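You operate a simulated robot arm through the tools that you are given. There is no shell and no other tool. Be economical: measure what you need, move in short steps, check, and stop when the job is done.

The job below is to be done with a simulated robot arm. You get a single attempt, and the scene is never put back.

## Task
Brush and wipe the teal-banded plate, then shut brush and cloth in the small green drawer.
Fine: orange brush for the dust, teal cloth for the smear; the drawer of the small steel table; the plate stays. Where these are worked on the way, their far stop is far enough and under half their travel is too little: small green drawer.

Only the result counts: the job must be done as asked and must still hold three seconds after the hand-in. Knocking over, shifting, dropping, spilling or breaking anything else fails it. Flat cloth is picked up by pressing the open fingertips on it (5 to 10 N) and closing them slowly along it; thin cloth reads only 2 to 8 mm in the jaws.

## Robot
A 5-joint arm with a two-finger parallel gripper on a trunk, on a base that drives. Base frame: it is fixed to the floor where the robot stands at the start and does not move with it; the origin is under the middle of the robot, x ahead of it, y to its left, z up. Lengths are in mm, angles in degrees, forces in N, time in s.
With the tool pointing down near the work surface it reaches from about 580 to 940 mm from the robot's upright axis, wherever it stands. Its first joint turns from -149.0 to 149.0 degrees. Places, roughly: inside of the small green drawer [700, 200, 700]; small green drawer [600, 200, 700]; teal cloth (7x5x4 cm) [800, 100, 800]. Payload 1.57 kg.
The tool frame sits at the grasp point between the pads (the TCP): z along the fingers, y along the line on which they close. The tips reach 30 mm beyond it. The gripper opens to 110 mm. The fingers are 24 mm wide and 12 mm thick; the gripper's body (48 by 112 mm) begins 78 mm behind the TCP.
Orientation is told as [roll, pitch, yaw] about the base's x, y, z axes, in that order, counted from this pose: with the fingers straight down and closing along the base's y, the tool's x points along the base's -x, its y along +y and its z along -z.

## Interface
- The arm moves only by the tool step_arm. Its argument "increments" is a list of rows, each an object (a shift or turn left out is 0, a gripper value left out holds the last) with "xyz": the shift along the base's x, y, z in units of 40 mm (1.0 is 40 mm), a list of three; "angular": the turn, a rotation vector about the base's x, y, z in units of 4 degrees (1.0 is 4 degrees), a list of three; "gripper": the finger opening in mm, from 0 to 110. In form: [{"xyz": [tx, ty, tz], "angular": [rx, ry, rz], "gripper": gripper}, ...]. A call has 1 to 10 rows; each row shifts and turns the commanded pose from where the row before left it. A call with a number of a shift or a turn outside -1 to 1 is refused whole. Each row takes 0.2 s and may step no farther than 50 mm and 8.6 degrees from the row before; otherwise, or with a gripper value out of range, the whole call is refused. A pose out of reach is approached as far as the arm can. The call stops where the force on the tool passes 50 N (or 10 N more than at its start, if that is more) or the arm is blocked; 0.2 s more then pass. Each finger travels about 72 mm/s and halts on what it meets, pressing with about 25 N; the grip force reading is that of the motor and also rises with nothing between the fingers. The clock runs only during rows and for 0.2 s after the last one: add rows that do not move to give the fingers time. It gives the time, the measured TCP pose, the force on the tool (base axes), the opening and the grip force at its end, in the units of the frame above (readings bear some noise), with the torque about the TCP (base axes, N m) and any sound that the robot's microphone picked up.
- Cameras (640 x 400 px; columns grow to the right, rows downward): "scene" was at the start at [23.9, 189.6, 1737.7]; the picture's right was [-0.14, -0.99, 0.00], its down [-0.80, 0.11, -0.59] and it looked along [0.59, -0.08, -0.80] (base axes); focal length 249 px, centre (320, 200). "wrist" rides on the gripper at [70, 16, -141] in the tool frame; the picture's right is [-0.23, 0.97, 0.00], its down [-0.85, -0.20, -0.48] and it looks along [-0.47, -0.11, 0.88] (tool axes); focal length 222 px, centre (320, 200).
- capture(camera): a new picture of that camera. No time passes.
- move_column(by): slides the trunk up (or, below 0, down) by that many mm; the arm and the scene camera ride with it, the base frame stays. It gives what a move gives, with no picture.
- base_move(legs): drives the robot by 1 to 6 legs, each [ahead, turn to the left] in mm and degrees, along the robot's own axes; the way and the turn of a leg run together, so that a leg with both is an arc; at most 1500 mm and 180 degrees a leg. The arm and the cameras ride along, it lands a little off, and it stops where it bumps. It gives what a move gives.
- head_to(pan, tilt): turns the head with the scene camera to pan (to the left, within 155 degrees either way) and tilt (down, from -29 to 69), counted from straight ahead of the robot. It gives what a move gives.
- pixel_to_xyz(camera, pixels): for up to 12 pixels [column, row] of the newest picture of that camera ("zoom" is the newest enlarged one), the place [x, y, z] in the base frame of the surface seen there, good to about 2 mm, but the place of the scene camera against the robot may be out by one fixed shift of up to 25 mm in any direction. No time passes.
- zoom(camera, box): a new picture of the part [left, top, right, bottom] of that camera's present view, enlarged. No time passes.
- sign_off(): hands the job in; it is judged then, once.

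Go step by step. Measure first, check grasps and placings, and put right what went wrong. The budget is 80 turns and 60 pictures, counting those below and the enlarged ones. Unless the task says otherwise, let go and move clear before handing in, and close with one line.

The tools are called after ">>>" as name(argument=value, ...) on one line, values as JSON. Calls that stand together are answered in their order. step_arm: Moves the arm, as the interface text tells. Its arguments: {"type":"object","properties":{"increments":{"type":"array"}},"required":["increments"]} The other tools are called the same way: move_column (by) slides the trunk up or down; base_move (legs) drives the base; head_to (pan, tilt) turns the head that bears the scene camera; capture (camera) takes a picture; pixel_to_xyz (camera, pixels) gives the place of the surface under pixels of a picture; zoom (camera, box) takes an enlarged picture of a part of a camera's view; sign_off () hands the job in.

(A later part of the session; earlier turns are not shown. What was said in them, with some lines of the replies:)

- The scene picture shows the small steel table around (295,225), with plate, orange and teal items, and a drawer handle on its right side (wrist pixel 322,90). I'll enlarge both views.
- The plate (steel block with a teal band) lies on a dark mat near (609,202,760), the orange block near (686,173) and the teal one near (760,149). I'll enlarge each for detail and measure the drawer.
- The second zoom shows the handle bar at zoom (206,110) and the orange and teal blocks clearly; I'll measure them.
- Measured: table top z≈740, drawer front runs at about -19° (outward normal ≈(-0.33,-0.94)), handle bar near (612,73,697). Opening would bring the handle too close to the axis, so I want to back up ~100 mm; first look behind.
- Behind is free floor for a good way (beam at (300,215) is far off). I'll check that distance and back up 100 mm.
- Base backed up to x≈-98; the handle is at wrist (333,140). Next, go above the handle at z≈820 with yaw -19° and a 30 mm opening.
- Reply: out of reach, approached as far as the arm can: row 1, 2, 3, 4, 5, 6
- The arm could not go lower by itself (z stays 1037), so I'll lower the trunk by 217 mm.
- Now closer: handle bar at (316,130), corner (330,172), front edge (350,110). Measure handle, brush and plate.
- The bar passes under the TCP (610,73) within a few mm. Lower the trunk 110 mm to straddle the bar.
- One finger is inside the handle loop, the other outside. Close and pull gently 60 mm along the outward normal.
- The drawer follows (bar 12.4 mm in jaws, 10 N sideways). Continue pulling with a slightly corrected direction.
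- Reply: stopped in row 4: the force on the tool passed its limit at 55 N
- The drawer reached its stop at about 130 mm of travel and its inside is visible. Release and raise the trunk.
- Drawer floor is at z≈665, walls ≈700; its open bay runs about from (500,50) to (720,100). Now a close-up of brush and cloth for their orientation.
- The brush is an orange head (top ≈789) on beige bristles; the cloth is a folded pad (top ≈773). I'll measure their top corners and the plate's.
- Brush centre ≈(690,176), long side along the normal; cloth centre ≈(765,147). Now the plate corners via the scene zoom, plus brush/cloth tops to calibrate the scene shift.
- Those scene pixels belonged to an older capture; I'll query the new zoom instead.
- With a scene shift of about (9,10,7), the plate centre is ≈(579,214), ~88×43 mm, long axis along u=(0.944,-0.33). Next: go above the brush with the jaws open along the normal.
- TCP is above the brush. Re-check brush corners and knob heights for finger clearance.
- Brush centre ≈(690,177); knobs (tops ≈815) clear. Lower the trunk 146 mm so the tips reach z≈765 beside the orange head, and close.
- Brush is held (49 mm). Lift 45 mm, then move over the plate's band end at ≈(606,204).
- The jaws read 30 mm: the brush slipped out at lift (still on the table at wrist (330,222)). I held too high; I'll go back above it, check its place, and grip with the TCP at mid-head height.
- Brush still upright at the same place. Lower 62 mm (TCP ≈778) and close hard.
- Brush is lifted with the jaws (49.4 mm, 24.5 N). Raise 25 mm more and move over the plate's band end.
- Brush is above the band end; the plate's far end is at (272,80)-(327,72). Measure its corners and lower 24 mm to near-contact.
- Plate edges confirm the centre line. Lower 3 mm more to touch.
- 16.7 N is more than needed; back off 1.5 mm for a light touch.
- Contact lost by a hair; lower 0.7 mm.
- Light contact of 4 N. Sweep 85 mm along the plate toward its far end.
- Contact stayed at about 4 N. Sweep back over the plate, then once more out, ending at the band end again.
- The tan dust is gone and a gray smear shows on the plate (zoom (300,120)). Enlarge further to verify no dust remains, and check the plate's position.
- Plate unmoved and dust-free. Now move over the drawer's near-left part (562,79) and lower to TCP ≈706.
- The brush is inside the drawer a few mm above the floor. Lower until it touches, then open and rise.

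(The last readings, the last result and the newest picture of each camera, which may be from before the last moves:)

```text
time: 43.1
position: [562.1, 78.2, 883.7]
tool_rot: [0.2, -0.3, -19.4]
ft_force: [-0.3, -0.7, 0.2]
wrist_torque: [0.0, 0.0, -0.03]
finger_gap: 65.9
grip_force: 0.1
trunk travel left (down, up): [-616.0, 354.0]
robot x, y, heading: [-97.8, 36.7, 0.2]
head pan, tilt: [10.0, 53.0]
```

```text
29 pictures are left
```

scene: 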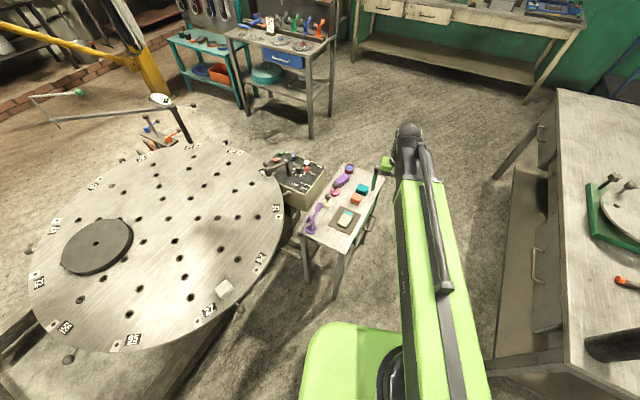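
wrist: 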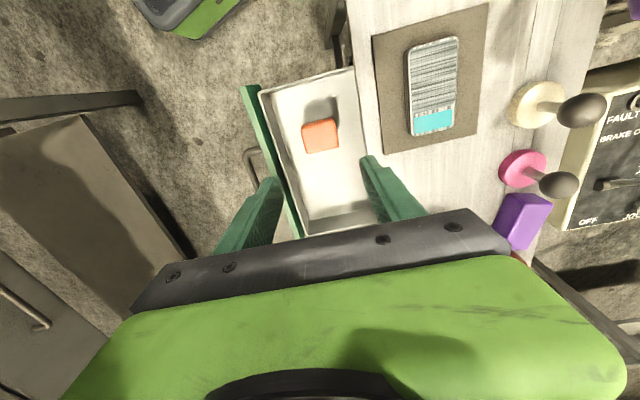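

Brush stands in the drawer (320,135). Next to above the cloth at (764.5,147.5), jaws 80 mm.

>>> pixel_to_xyz(camera="wrist", pixels=[[320, 135], [353, 75], [362, 130]])

>>> step_arm(increments=[{"xyz": [0.8425, 0.2875, 0], "gripper": 84}, {"xyz": [0.8425, 0.2875, 0]}, {"xyz": [0.8425, 0.2875, 0]}, {"xyz": [0.8425, 0.2875, 0]}, {"xyz": [0.8425, 0.2875, 0]}, {"xyz": [0.8425, 0.2875, 0]}, {}])

>>> capture(camera="wrist")

>>> zoom(camera="wrist", box=[260, 100, 380, 200])

```text
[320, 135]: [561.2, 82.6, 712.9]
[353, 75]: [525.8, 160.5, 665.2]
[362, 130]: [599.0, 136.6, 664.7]
```

```text
time: 44.7
position: [765.1, 146.2, 883.4]
tool_rot: [0.2, -0.3, -19.3]
ft_force: [-1.6, 0.1, -0.5]
wrist_torque: [-0.01, -0.03, 0.01]
finger_gap: 84.4
grip_force: 0.0
trunk travel left (down, up): [-616.0, 354.0]
robot x, y, heading: [-96.0, 37.5, -0.0]
head pan, tilt: [10.0, 53.0]
```

```text
28 pictures are left
```

wrist: 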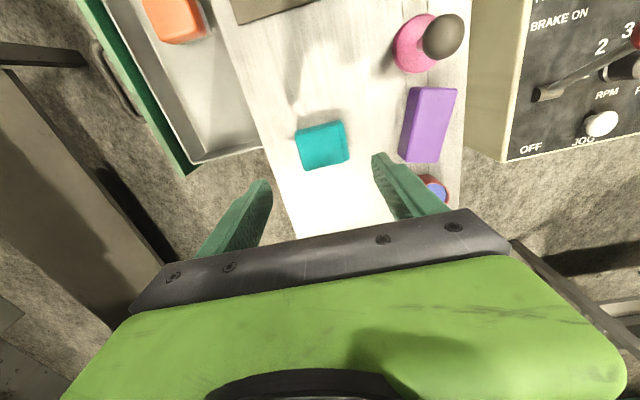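

```text
4.00 times, centred on (320, 150) of wrist
```

zoom: 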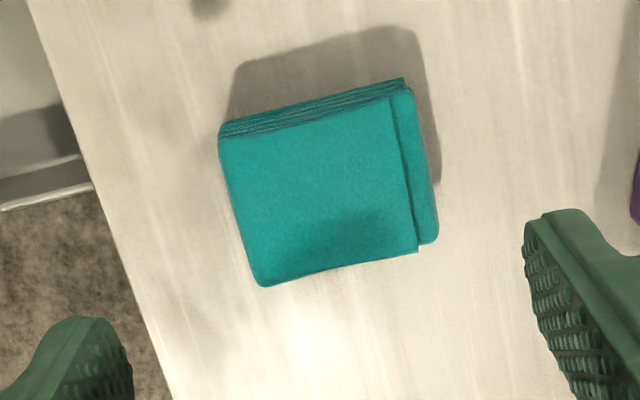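

The folded cloth pad is well under the jaws; measure its outline.

>>> pixel_to_xyz(camera="zoom", pixels=[[225, 145], [390, 102], [413, 245], [268, 280], [433, 235], [402, 95], [320, 190], [320, 120], [285, 90]])

```text
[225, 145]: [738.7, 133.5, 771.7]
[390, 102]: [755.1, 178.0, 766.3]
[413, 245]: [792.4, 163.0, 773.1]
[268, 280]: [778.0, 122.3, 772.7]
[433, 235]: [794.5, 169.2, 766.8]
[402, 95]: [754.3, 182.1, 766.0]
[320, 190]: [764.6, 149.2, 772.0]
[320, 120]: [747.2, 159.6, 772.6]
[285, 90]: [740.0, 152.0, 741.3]
```

Cloth centre ≈(767,151), 52×41 mm, top 772. Shift 4 mm, lower to tips ~2 mm above the table, close slowly.

>>> step_arm(increments=[{"xyz": [0.03, 0.095, 0]}, {}])

>>> move_column(by=-111)

>>> step_arm(increments=[{"gripper": 65}, {"gripper": 58}, {"gripper": 50}, {"gripper": 40}, {"gripper": 30}, {"gripper": 20}, {}])

>>> capture(camera="wrist")

```text
time: 45.3
position: [764.9, 152.4, 882.6]
tool_rot: [0.1, -0.4, -19.3]
ft_force: [0.4, -0.2, 0.1]
wrist_torque: [-0.01, 0.04, 0.0]
finger_gap: 83.6
grip_force: 0.2
trunk travel left (down, up): [-616.0, 354.0]
robot x, y, heading: [-96.0, 41.2, 0.4]
head pan, tilt: [10.0, 53.0]
```

```text
time: 46.8
position: [765.5, 150.1, 771.0]
tool_rot: [0.2, -0.3, -19.2]
ft_force: [0.2, 0.1, 0.3]
wrist_torque: [-0.02, 0.0, 0.02]
finger_gap: 84.0
grip_force: 0.0
trunk travel left (down, up): [-505.0, 465.0]
robot x, y, heading: [-95.4, 37.7, 0.0]
head pan, tilt: [10.0, 53.0]
```

```text
time: 48.4
position: [765.5, 150.0, 772.5]
tool_rot: [0.2, -0.3, -19.3]
ft_force: [-0.2, -0.4, 0.2]
wrist_torque: [-0.02, 0.02, 0.0]
finger_gap: 60.8
grip_force: 24.7
trunk travel left (down, up): [-505.0, 465.0]
robot x, y, heading: [-98.7, 37.6, 0.2]
head pan, tilt: [10.0, 53.0]
```

```text
26 pictures are left
```

wrist: 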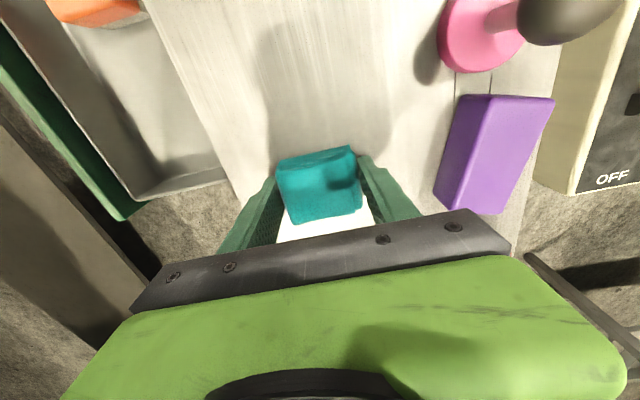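

Jaws stopped at 60.8 mm with 24.7 N. Lift 12 mm and check whether it comes along.

>>> move_column(by=12)

>>> capture(camera="wrist")

```text
time: 49.0
position: [765.1, 150.5, 783.5]
tool_rot: [0.3, -0.2, -19.2]
ft_force: [-0.2, 0.1, -0.3]
wrist_torque: [0.02, -0.04, -0.01]
finger_gap: 61.1
grip_force: 25.0
trunk travel left (down, up): [-517.0, 453.0]
robot x, y, heading: [-94.9, 37.7, -0.1]
head pan, tilt: [10.0, 53.0]
```

```text
25 pictures are left
```

wrist: 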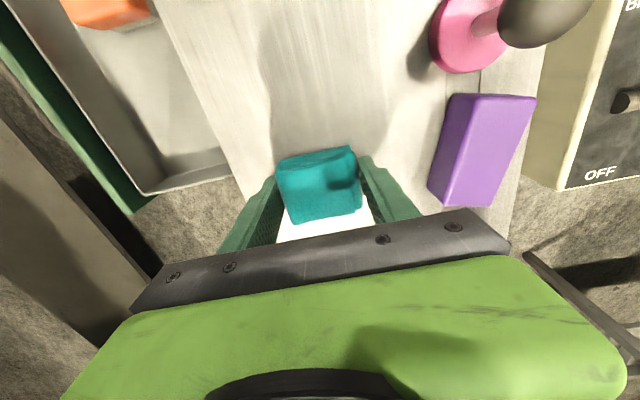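

The cloth came along. Raise 30 mm more and go above the plate's band end (602,206).

>>> move_column(by=30)

>>> step_arm(increments=[{"xyz": [-0.8175, 0.275, 0]}, {"xyz": [-0.8175, 0.275, 0]}, {"xyz": [-0.8175, 0.275, 0]}, {"xyz": [-0.8175, 0.275, 0]}, {"xyz": [-0.8175, 0.275, 0]}, {}])

>>> move_column(by=-19.5)

>>> capture(camera="wrist")

```text
time: 49.7
position: [766.8, 150.0, 813.3]
tool_rot: [0.1, -0.2, -19.3]
ft_force: [-0.2, 1.2, -0.6]
wrist_torque: [0.0, -0.02, 0.0]
finger_gap: 61.2
grip_force: 25.1
trunk travel left (down, up): [-547.0, 423.0]
robot x, y, heading: [-95.2, 35.0, 0.1]
head pan, tilt: [10.0, 53.0]
```

```text
time: 51.1
position: [601.3, 204.4, 814.5]
tool_rot: [0.1, -0.4, -19.4]
ft_force: [0.3, -0.4, -1.4]
wrist_torque: [0.03, 0.02, -0.01]
finger_gap: 61.0
grip_force: 25.0
trunk travel left (down, up): [-547.0, 423.0]
robot x, y, heading: [-98.1, 38.8, -0.0]
head pan, tilt: [10.0, 53.0]
```

```text
time: 51.8
position: [603.0, 205.3, 794.5]
tool_rot: [0.1, -0.3, -19.4]
ft_force: [0.0, -0.3, -0.1]
wrist_torque: [-0.01, -0.02, -0.01]
finger_gap: 61.2
grip_force: 25.0
trunk travel left (down, up): [-527.0, 443.0]
robot x, y, heading: [-98.9, 37.1, -0.2]
head pan, tilt: [10.0, 53.0]
```

```text
24 pictures are left
```

wrist: 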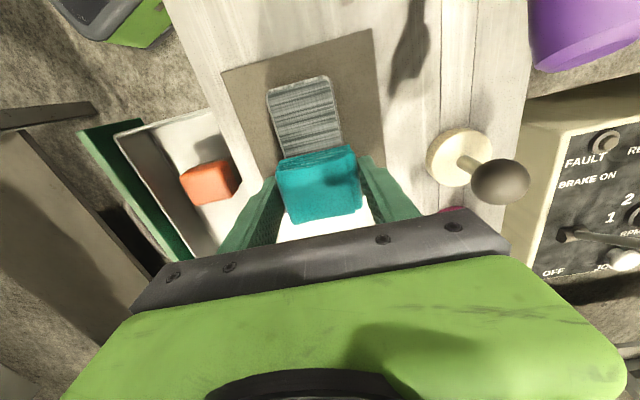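

Cloth is well aligned over the plate, just above. Lower by small amounts to contact.

>>> move_column(by=-2.5)

```text
time: 52.3
position: [602.3, 205.7, 792.4]
tool_rot: [0.4, -0.3, -19.3]
ft_force: [0.1, -0.5, -0.3]
wrist_torque: [0.01, 0.0, -0.02]
finger_gap: 61.2
grip_force: 25.0
trunk travel left (down, up): [-525.0, 445.0]
robot x, y, heading: [-95.9, 37.6, 0.0]
head pan, tilt: [10.0, 53.0]
```

>>> move_column(by=-1)

```text
time: 52.8
position: [601.6, 204.6, 791.1]
tool_rot: [0.2, -0.3, -19.3]
ft_force: [0.3, 0.0, 2.0]
wrist_torque: [-0.03, 0.01, -0.01]
finger_gap: 60.8
grip_force: 24.9
trunk travel left (down, up): [-524.0, 446.0]
robot x, y, heading: [-97.0, 39.2, 0.0]
head pan, tilt: [10.0, 53.0]
```

Touch at 2 N; a half mm more, then wipe out, back, out and back.

>>> move_column(by=-0.5)

>>> step_arm(increments=[{"xyz": [-0.36, 0.126, 0]}, {"xyz": [-0.36, 0.126, 0]}, {"xyz": [-0.36, 0.126, 0]}, {"xyz": [-0.36, 0.126, 0]}, {"xyz": [-0.36, 0.126, 0]}, {"xyz": [0.36, -0.126, 0]}, {"xyz": [0.36, -0.126, 0]}, {"xyz": [0.36, -0.126, 0]}, {"xyz": [0.36, -0.126, 0]}, {"xyz": [0.36, -0.126, 0]}])

>>> capture(camera="wrist")

```text
time: 53.3
position: [601.9, 204.3, 791.0]
tool_rot: [0.2, -0.4, -19.3]
ft_force: [2.1, 1.1, 9.3]
wrist_torque: [-0.13, 0.04, 0.0]
finger_gap: 60.9
grip_force: 25.3
trunk travel left (down, up): [-523.0, 447.0]
robot x, y, heading: [-98.2, 39.2, -0.1]
head pan, tilt: [10.0, 53.0]
```

```text
time: 55.5
position: [600.9, 205.6, 791.0]
tool_rot: [0.2, -0.3, -19.3]
ft_force: [-1.4, -0.2, 5.9]
wrist_torque: [-0.06, 0.13, -0.02]
finger_gap: 61.1
grip_force: 24.6
trunk travel left (down, up): [-523.0, 447.0]
robot x, y, heading: [-96.6, 36.8, 0.1]
head pan, tilt: [10.0, 53.0]
```

```text
23 pictures are left
```

wrist: 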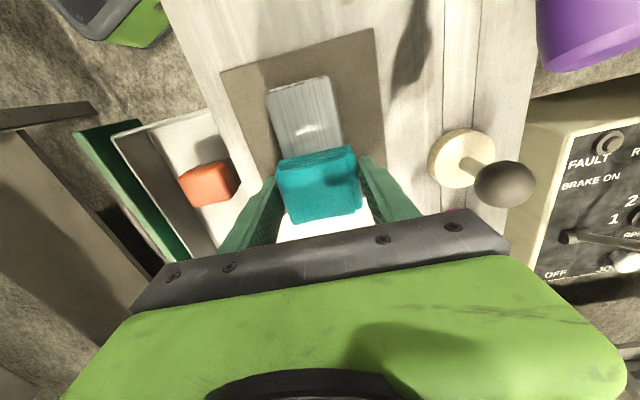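

The plate now shines clean at (305,120). One more pass, then lift and carry the cloth toward the drawer, checking the plate.

>>> step_arm(increments=[{"xyz": [-0.36, 0.126, 0]}, {"xyz": [-0.36, 0.126, 0]}, {"xyz": [-0.36, 0.126, 0]}, {"xyz": [-0.36, 0.126, 0]}, {"xyz": [-0.36, 0.126, 0]}, {"xyz": [0.36, -0.126, 0]}, {"xyz": [0.36, -0.126, 0]}, {"xyz": [0.36, -0.126, 0]}, {"xyz": [0.36, -0.126, 0]}, {"xyz": [0.36, -0.126, 0]}])

>>> move_column(by=45)

>>> step_arm(increments=[{"xyz": [0.26, -0.965, 0]}, {"xyz": [0.26, -0.965, 0]}, {"xyz": [0.26, -0.965, 0]}, {"xyz": [0.26, -0.965, 0]}, {}])

>>> capture(camera="wrist")

>>> zoom(camera="scene", box=[310, 160, 410, 240])

```text
time: 57.7
position: [602.4, 205.1, 790.9]
tool_rot: [0.2, -0.3, -19.3]
ft_force: [-1.6, -1.1, 4.2]
wrist_torque: [-0.03, 0.07, 0.01]
finger_gap: 60.9
grip_force: 25.2
trunk travel left (down, up): [-523.0, 447.0]
robot x, y, heading: [-102.6, 36.6, 0.2]
head pan, tilt: [10.0, 53.0]
```

```text
time: 58.6
position: [602.9, 206.2, 835.1]
tool_rot: [0.2, -0.3, -19.3]
ft_force: [-0.4, 0.5, 0.2]
wrist_torque: [0.02, 0.01, -0.01]
finger_gap: 61.1
grip_force: 24.8
trunk travel left (down, up): [-568.0, 402.0]
robot x, y, heading: [-96.1, 38.2, 0.0]
head pan, tilt: [10.0, 53.0]
```

```text
time: 59.8
position: [643.7, 51.9, 835.3]
tool_rot: [0.2, -0.2, -19.3]
ft_force: [0.7, 0.3, -0.1]
wrist_torque: [-0.02, -0.01, 0.01]
finger_gap: 61.0
grip_force: 25.2
trunk travel left (down, up): [-568.0, 402.0]
robot x, y, heading: [-97.8, 42.8, 0.2]
head pan, tilt: [10.0, 53.0]
```

```text
22 pictures are left
```

wrist: 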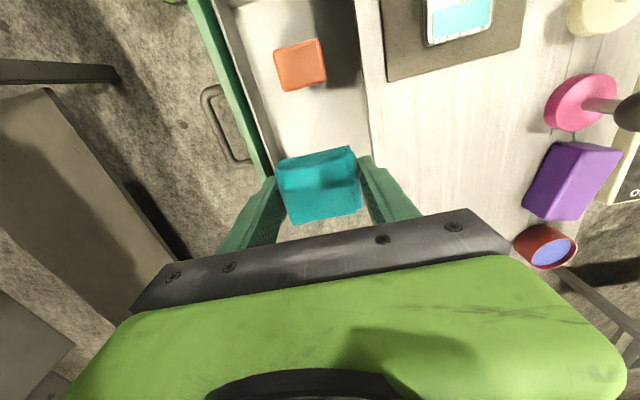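

```text
5.00 times, centred on (360, 200) of scene
```

zoom: 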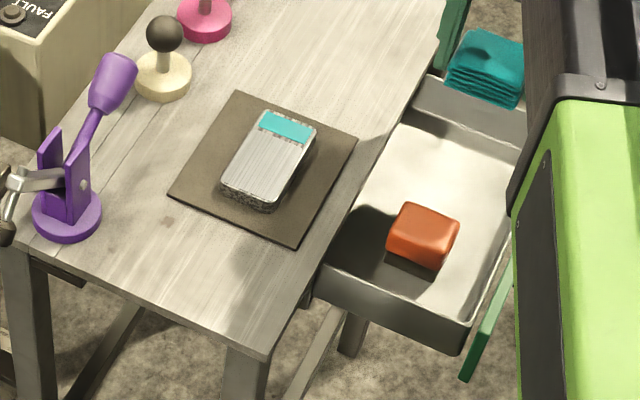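

Plate is clean and unmoved. Lower the cloth into the drawer beside the brush (TCP ≈698).

>>> step_arm(increments=[{"xyz": [0.02, 0.05, 0]}, {}])

>>> move_column(by=-135)

>>> capture(camera="wrist")

```text
time: 60.4
position: [644.5, 53.4, 835.2]
tool_rot: [0.2, -0.3, -19.3]
ft_force: [0.2, 0.7, -0.6]
wrist_torque: [0.01, 0.0, 0.0]
finger_gap: 61.0
grip_force: 25.2
trunk travel left (down, up): [-568.0, 402.0]
robot x, y, heading: [-95.8, 40.4, -0.2]
head pan, tilt: [10.0, 53.0]
```

```text
time: 62.0
position: [645.2, 52.5, 700.6]
tool_rot: [0.2, -0.3, -19.3]
ft_force: [0.3, 0.4, -0.8]
wrist_torque: [0.02, -0.02, 0.0]
finger_gap: 61.2
grip_force: 25.1
trunk travel left (down, up): [-433.0, 537.0]
robot x, y, heading: [-100.8, 39.3, 0.0]
head pan, tilt: [10.0, 53.0]
```

```text
20 pictures are left
```

wrist: 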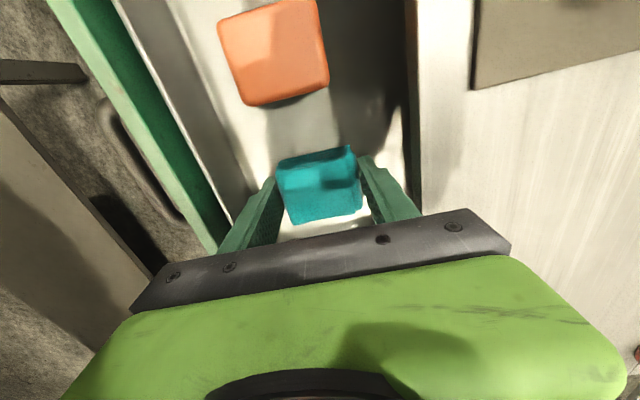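

Cloth sits between drawer walls, just above the floor. Lower 3 mm, release, rise.

>>> move_column(by=-3)

>>> step_arm(increments=[{"gripper": 64}, {"gripper": 69}, {}, {}])

>>> move_column(by=150)

>>> capture(camera="wrist")

```text
time: 62.5
position: [644.6, 53.6, 695.8]
tool_rot: [0.2, -0.2, -19.3]
ft_force: [-0.1, 0.1, 0.0]
wrist_torque: [0.03, 0.0, 0.0]
finger_gap: 60.7
grip_force: 24.6
trunk travel left (down, up): [-430.0, 540.0]
robot x, y, heading: [-99.9, 40.8, 0.0]
head pan, tilt: [10.0, 53.0]
```

```text
time: 63.5
position: [644.5, 52.3, 696.9]
tool_rot: [0.2, -0.3, -19.4]
ft_force: [0.0, 0.9, -0.4]
wrist_torque: [-0.01, 0.0, 0.0]
finger_gap: 68.7
grip_force: 0.1
trunk travel left (down, up): [-430.0, 540.0]
robot x, y, heading: [-97.1, 38.3, -0.1]
head pan, tilt: [10.0, 53.0]
```

```text
time: 65.3
position: [645.2, 52.4, 847.3]
tool_rot: [0.2, -0.3, -19.3]
ft_force: [-0.3, 0.4, 0.0]
wrist_torque: [-0.04, 0.0, 0.02]
finger_gap: 69.3
grip_force: 0.1
trunk travel left (down, up): [-580.0, 390.0]
robot x, y, heading: [-97.8, 40.3, 0.1]
head pan, tilt: [10.0, 53.0]
```

```text
19 pictures are left
```

wrist: 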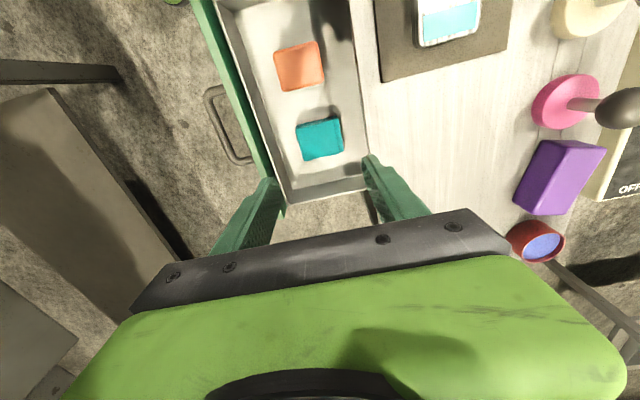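

Both tools lie in the drawer (300,65) and (320,138). Go back over the handle at (569.5,-51) and check alignment before lowering.

>>> step_arm(increments=[{"xyz": [-0.472, -0.65, 0], "gripper": 30}, {"xyz": [-0.472, -0.65, 0]}, {"xyz": [-0.472, -0.65, 0]}, {"xyz": [-0.472, -0.65, 0]}, {}])

>>> capture(camera="wrist")

```text
time: 66.5
position: [569.7, -50.0, 847.6]
tool_rot: [0.3, -0.4, -19.3]
ft_force: [-0.1, -0.6, -0.3]
wrist_torque: [0.0, 0.0, -0.02]
finger_gap: 29.9
grip_force: 0.1
trunk travel left (down, up): [-580.0, 390.0]
robot x, y, heading: [-101.6, 42.0, -0.2]
head pan, tilt: [10.0, 53.0]
```

```text
18 pictures are left
```

wrist: 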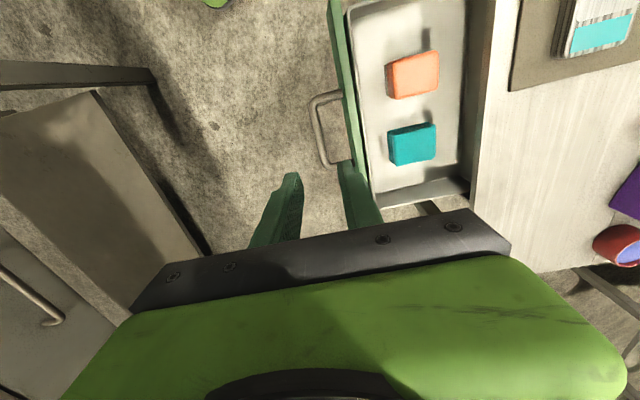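

>>> pixel_to_xyz(camera="wrist", pixels=[[316, 115], [318, 135], [324, 155], [335, 94], [340, 60], [350, 110], [412, 75], [410, 145]])

```text
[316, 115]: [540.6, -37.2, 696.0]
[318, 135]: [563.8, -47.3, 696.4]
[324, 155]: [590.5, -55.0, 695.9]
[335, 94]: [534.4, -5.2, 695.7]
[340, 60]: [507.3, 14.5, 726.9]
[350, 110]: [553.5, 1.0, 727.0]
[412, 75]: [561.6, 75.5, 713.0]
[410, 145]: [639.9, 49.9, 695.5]
```

Bar passes about 2 mm from the TCP line; fine. Lower, grip, and push inward 60 mm.

>>> step_arm(increments=[{"xyz": [0.02, 0.055, 0]}, {}])

>>> move_column(by=-136)

>>> step_arm(increments=[{"gripper": 0}, {}, {"xyz": [0.07, 0.2, 0]}, {"xyz": [0.12, 0.35, 0]}, {"xyz": [0.155, 0.473, 0]}, {"xyz": [0.155, 0.473, 0]}])

>>> capture(camera="wrist")

```text
time: 67.1
position: [570.7, -48.6, 847.6]
tool_rot: [0.3, -0.4, -19.3]
ft_force: [0.5, -0.8, 0.5]
wrist_torque: [-0.01, 0.02, -0.01]
finger_gap: 30.2
grip_force: 0.1
trunk travel left (down, up): [-580.0, 390.0]
robot x, y, heading: [-97.8, 37.6, 0.2]
head pan, tilt: [10.0, 53.0]
```

```text
time: 68.7
position: [571.3, -49.3, 710.4]
tool_rot: [0.1, -0.3, -19.3]
ft_force: [0.5, -0.3, 0.0]
wrist_torque: [0.03, 0.02, -0.04]
finger_gap: 29.9
grip_force: 0.0
trunk travel left (down, up): [-444.0, 526.0]
robot x, y, heading: [-98.5, 43.1, 0.1]
head pan, tilt: [10.0, 53.0]
```

```text
time: 70.1
position: [591.8, 12.9, 711.7]
tool_rot: [0.2, -0.1, -19.4]
ft_force: [-13.1, 4.3, -8.8]
wrist_torque: [0.01, 0.0, 0.7]
finger_gap: 12.2
grip_force: 29.5
trunk travel left (down, up): [-444.0, 526.0]
robot x, y, heading: [-100.0, 38.7, -0.0]
head pan, tilt: [10.0, 53.0]
```

```text
17 pictures are left
```

wrist: 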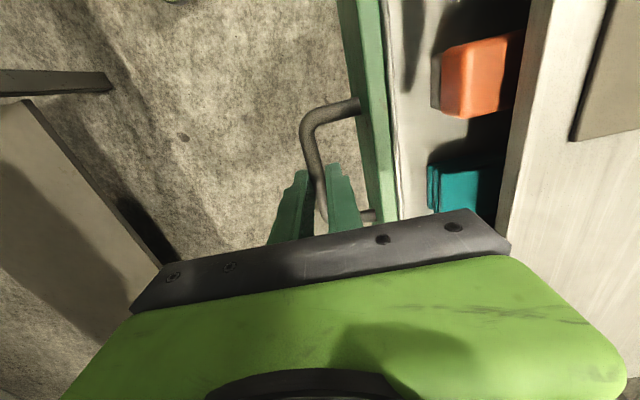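

Drawer slides in, tools pass under the top. Continue the remaining ~65 mm.

>>> step_arm(increments=[{"xyz": [0.06, 0.4, 0]}, {"xyz": [0.12, 0.4, 0]}, {"xyz": [0.13, 0.4, 0]}, {"xyz": [0.09, 0.25, 0]}, {"xyz": [0.06, 0.15, 0]}, {"xyz": [0.03, 0.1, 0]}])

>>> capture(camera="wrist")

```text
time: 71.5
position: [609.1, 74.0, 710.4]
tool_rot: [-0.2, -0.2, -19.4]
ft_force: [2.8, -37.5, -5.5]
wrist_torque: [-0.75, -0.05, 0.79]
finger_gap: 12.4
grip_force: 29.2
trunk travel left (down, up): [-444.0, 526.0]
robot x, y, heading: [-97.1, 35.5, 0.1]
head pan, tilt: [10.0, 53.0]
```

```text
16 pictures are left
```

wrist: 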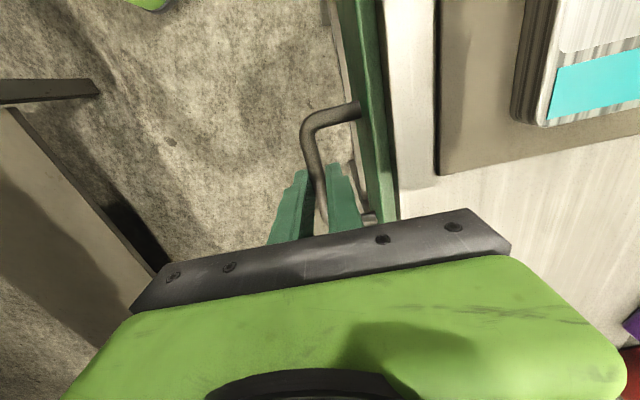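

37 N against the stop: the drawer is shut. Open, rise and verify.

>>> step_arm(increments=[{"xyz": [0, -0.03, 0], "gripper": 30}, {}, {}])

>>> move_column(by=230)

>>> capture(camera="wrist")

>>> pixel_to_xyz(camera="wrist", pixels=[[320, 110], [345, 60], [350, 110], [348, 85], [385, 60]])

```text
time: 72.3
position: [609.6, 78.0, 710.5]
tool_rot: [0.2, -0.2, -19.3]
ft_force: [0.0, 0.4, 0.0]
wrist_torque: [0.0, 0.01, -0.03]
finger_gap: 29.8
grip_force: 0.0
trunk travel left (down, up): [-444.0, 526.0]
robot x, y, heading: [-99.2, 39.7, -0.2]
head pan, tilt: [10.0, 53.0]
```

```text
time: 74.7
position: [610.0, 78.4, 940.6]
tool_rot: [0.2, -0.3, -19.3]
ft_force: [-0.6, 0.6, -0.6]
wrist_torque: [0.02, 0.01, 0.03]
finger_gap: 30.1
grip_force: 0.0
trunk travel left (down, up): [-674.0, 296.0]
robot x, y, heading: [-94.7, 37.0, -0.1]
head pan, tilt: [10.0, 53.0]
```

```text
15 pictures are left
```

wrist: 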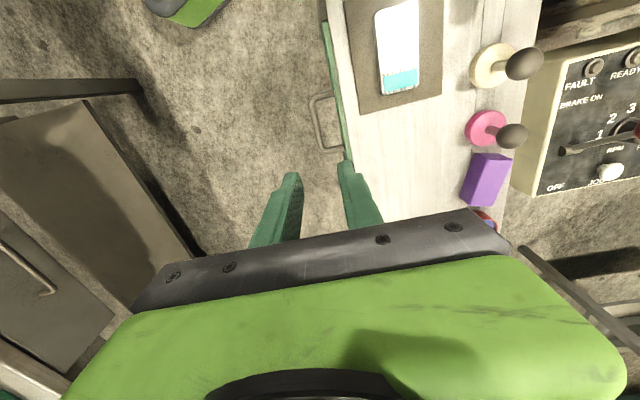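

```text
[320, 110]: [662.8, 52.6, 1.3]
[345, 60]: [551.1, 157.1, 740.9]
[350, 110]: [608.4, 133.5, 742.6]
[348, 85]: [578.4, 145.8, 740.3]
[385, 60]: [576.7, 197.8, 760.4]
```

Drawer looks shut. Compare front-edge/handle position with the start values and inspect the plate.

>>> zoom(camera="wrist", box=[300, 0, 440, 160])

>>> pixel_to_xyz(camera="zoom", pixels=[[187, 280], [180, 262], [205, 340], [230, 240], [222, 200], [345, 60], [350, 180]])

>>> zoom(camera="scene", box=[310, 150, 410, 230])

```text
2.50 times, centred on (370, 80) of wrist
```

zoom: 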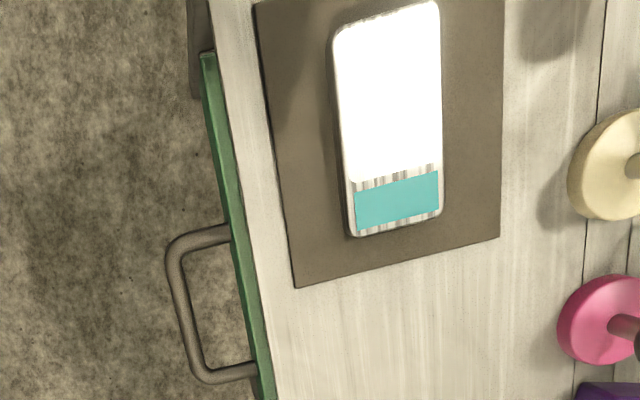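

```text
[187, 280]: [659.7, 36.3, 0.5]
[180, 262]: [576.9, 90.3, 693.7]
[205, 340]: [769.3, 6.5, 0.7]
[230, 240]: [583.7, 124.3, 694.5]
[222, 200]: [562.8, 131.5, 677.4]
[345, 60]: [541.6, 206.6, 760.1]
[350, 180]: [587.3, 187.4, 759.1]
```

```text
5.00 times, centred on (360, 190) of scene
```

zoom: 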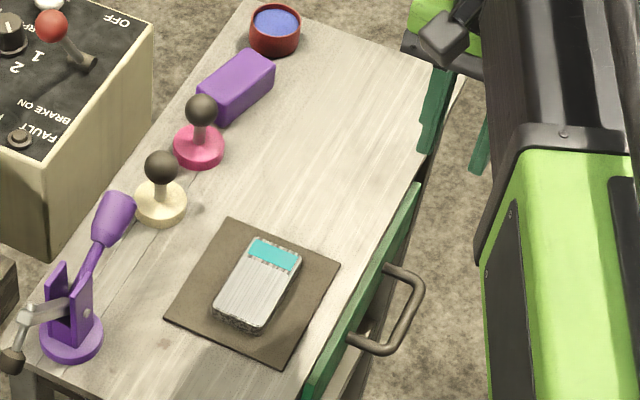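

The drawer is shut at its original position (bar at m≈274 versus ≈272 before). The plate is clean and in place, and the other items stand untouched, with the gripper clear, so I'm handing in.

>>> sign_off()

```text
The job is handed in.
```

The plate was brushed, wiped and left in its place, and the orange brush and teal cloth are shut inside the small green drawer.
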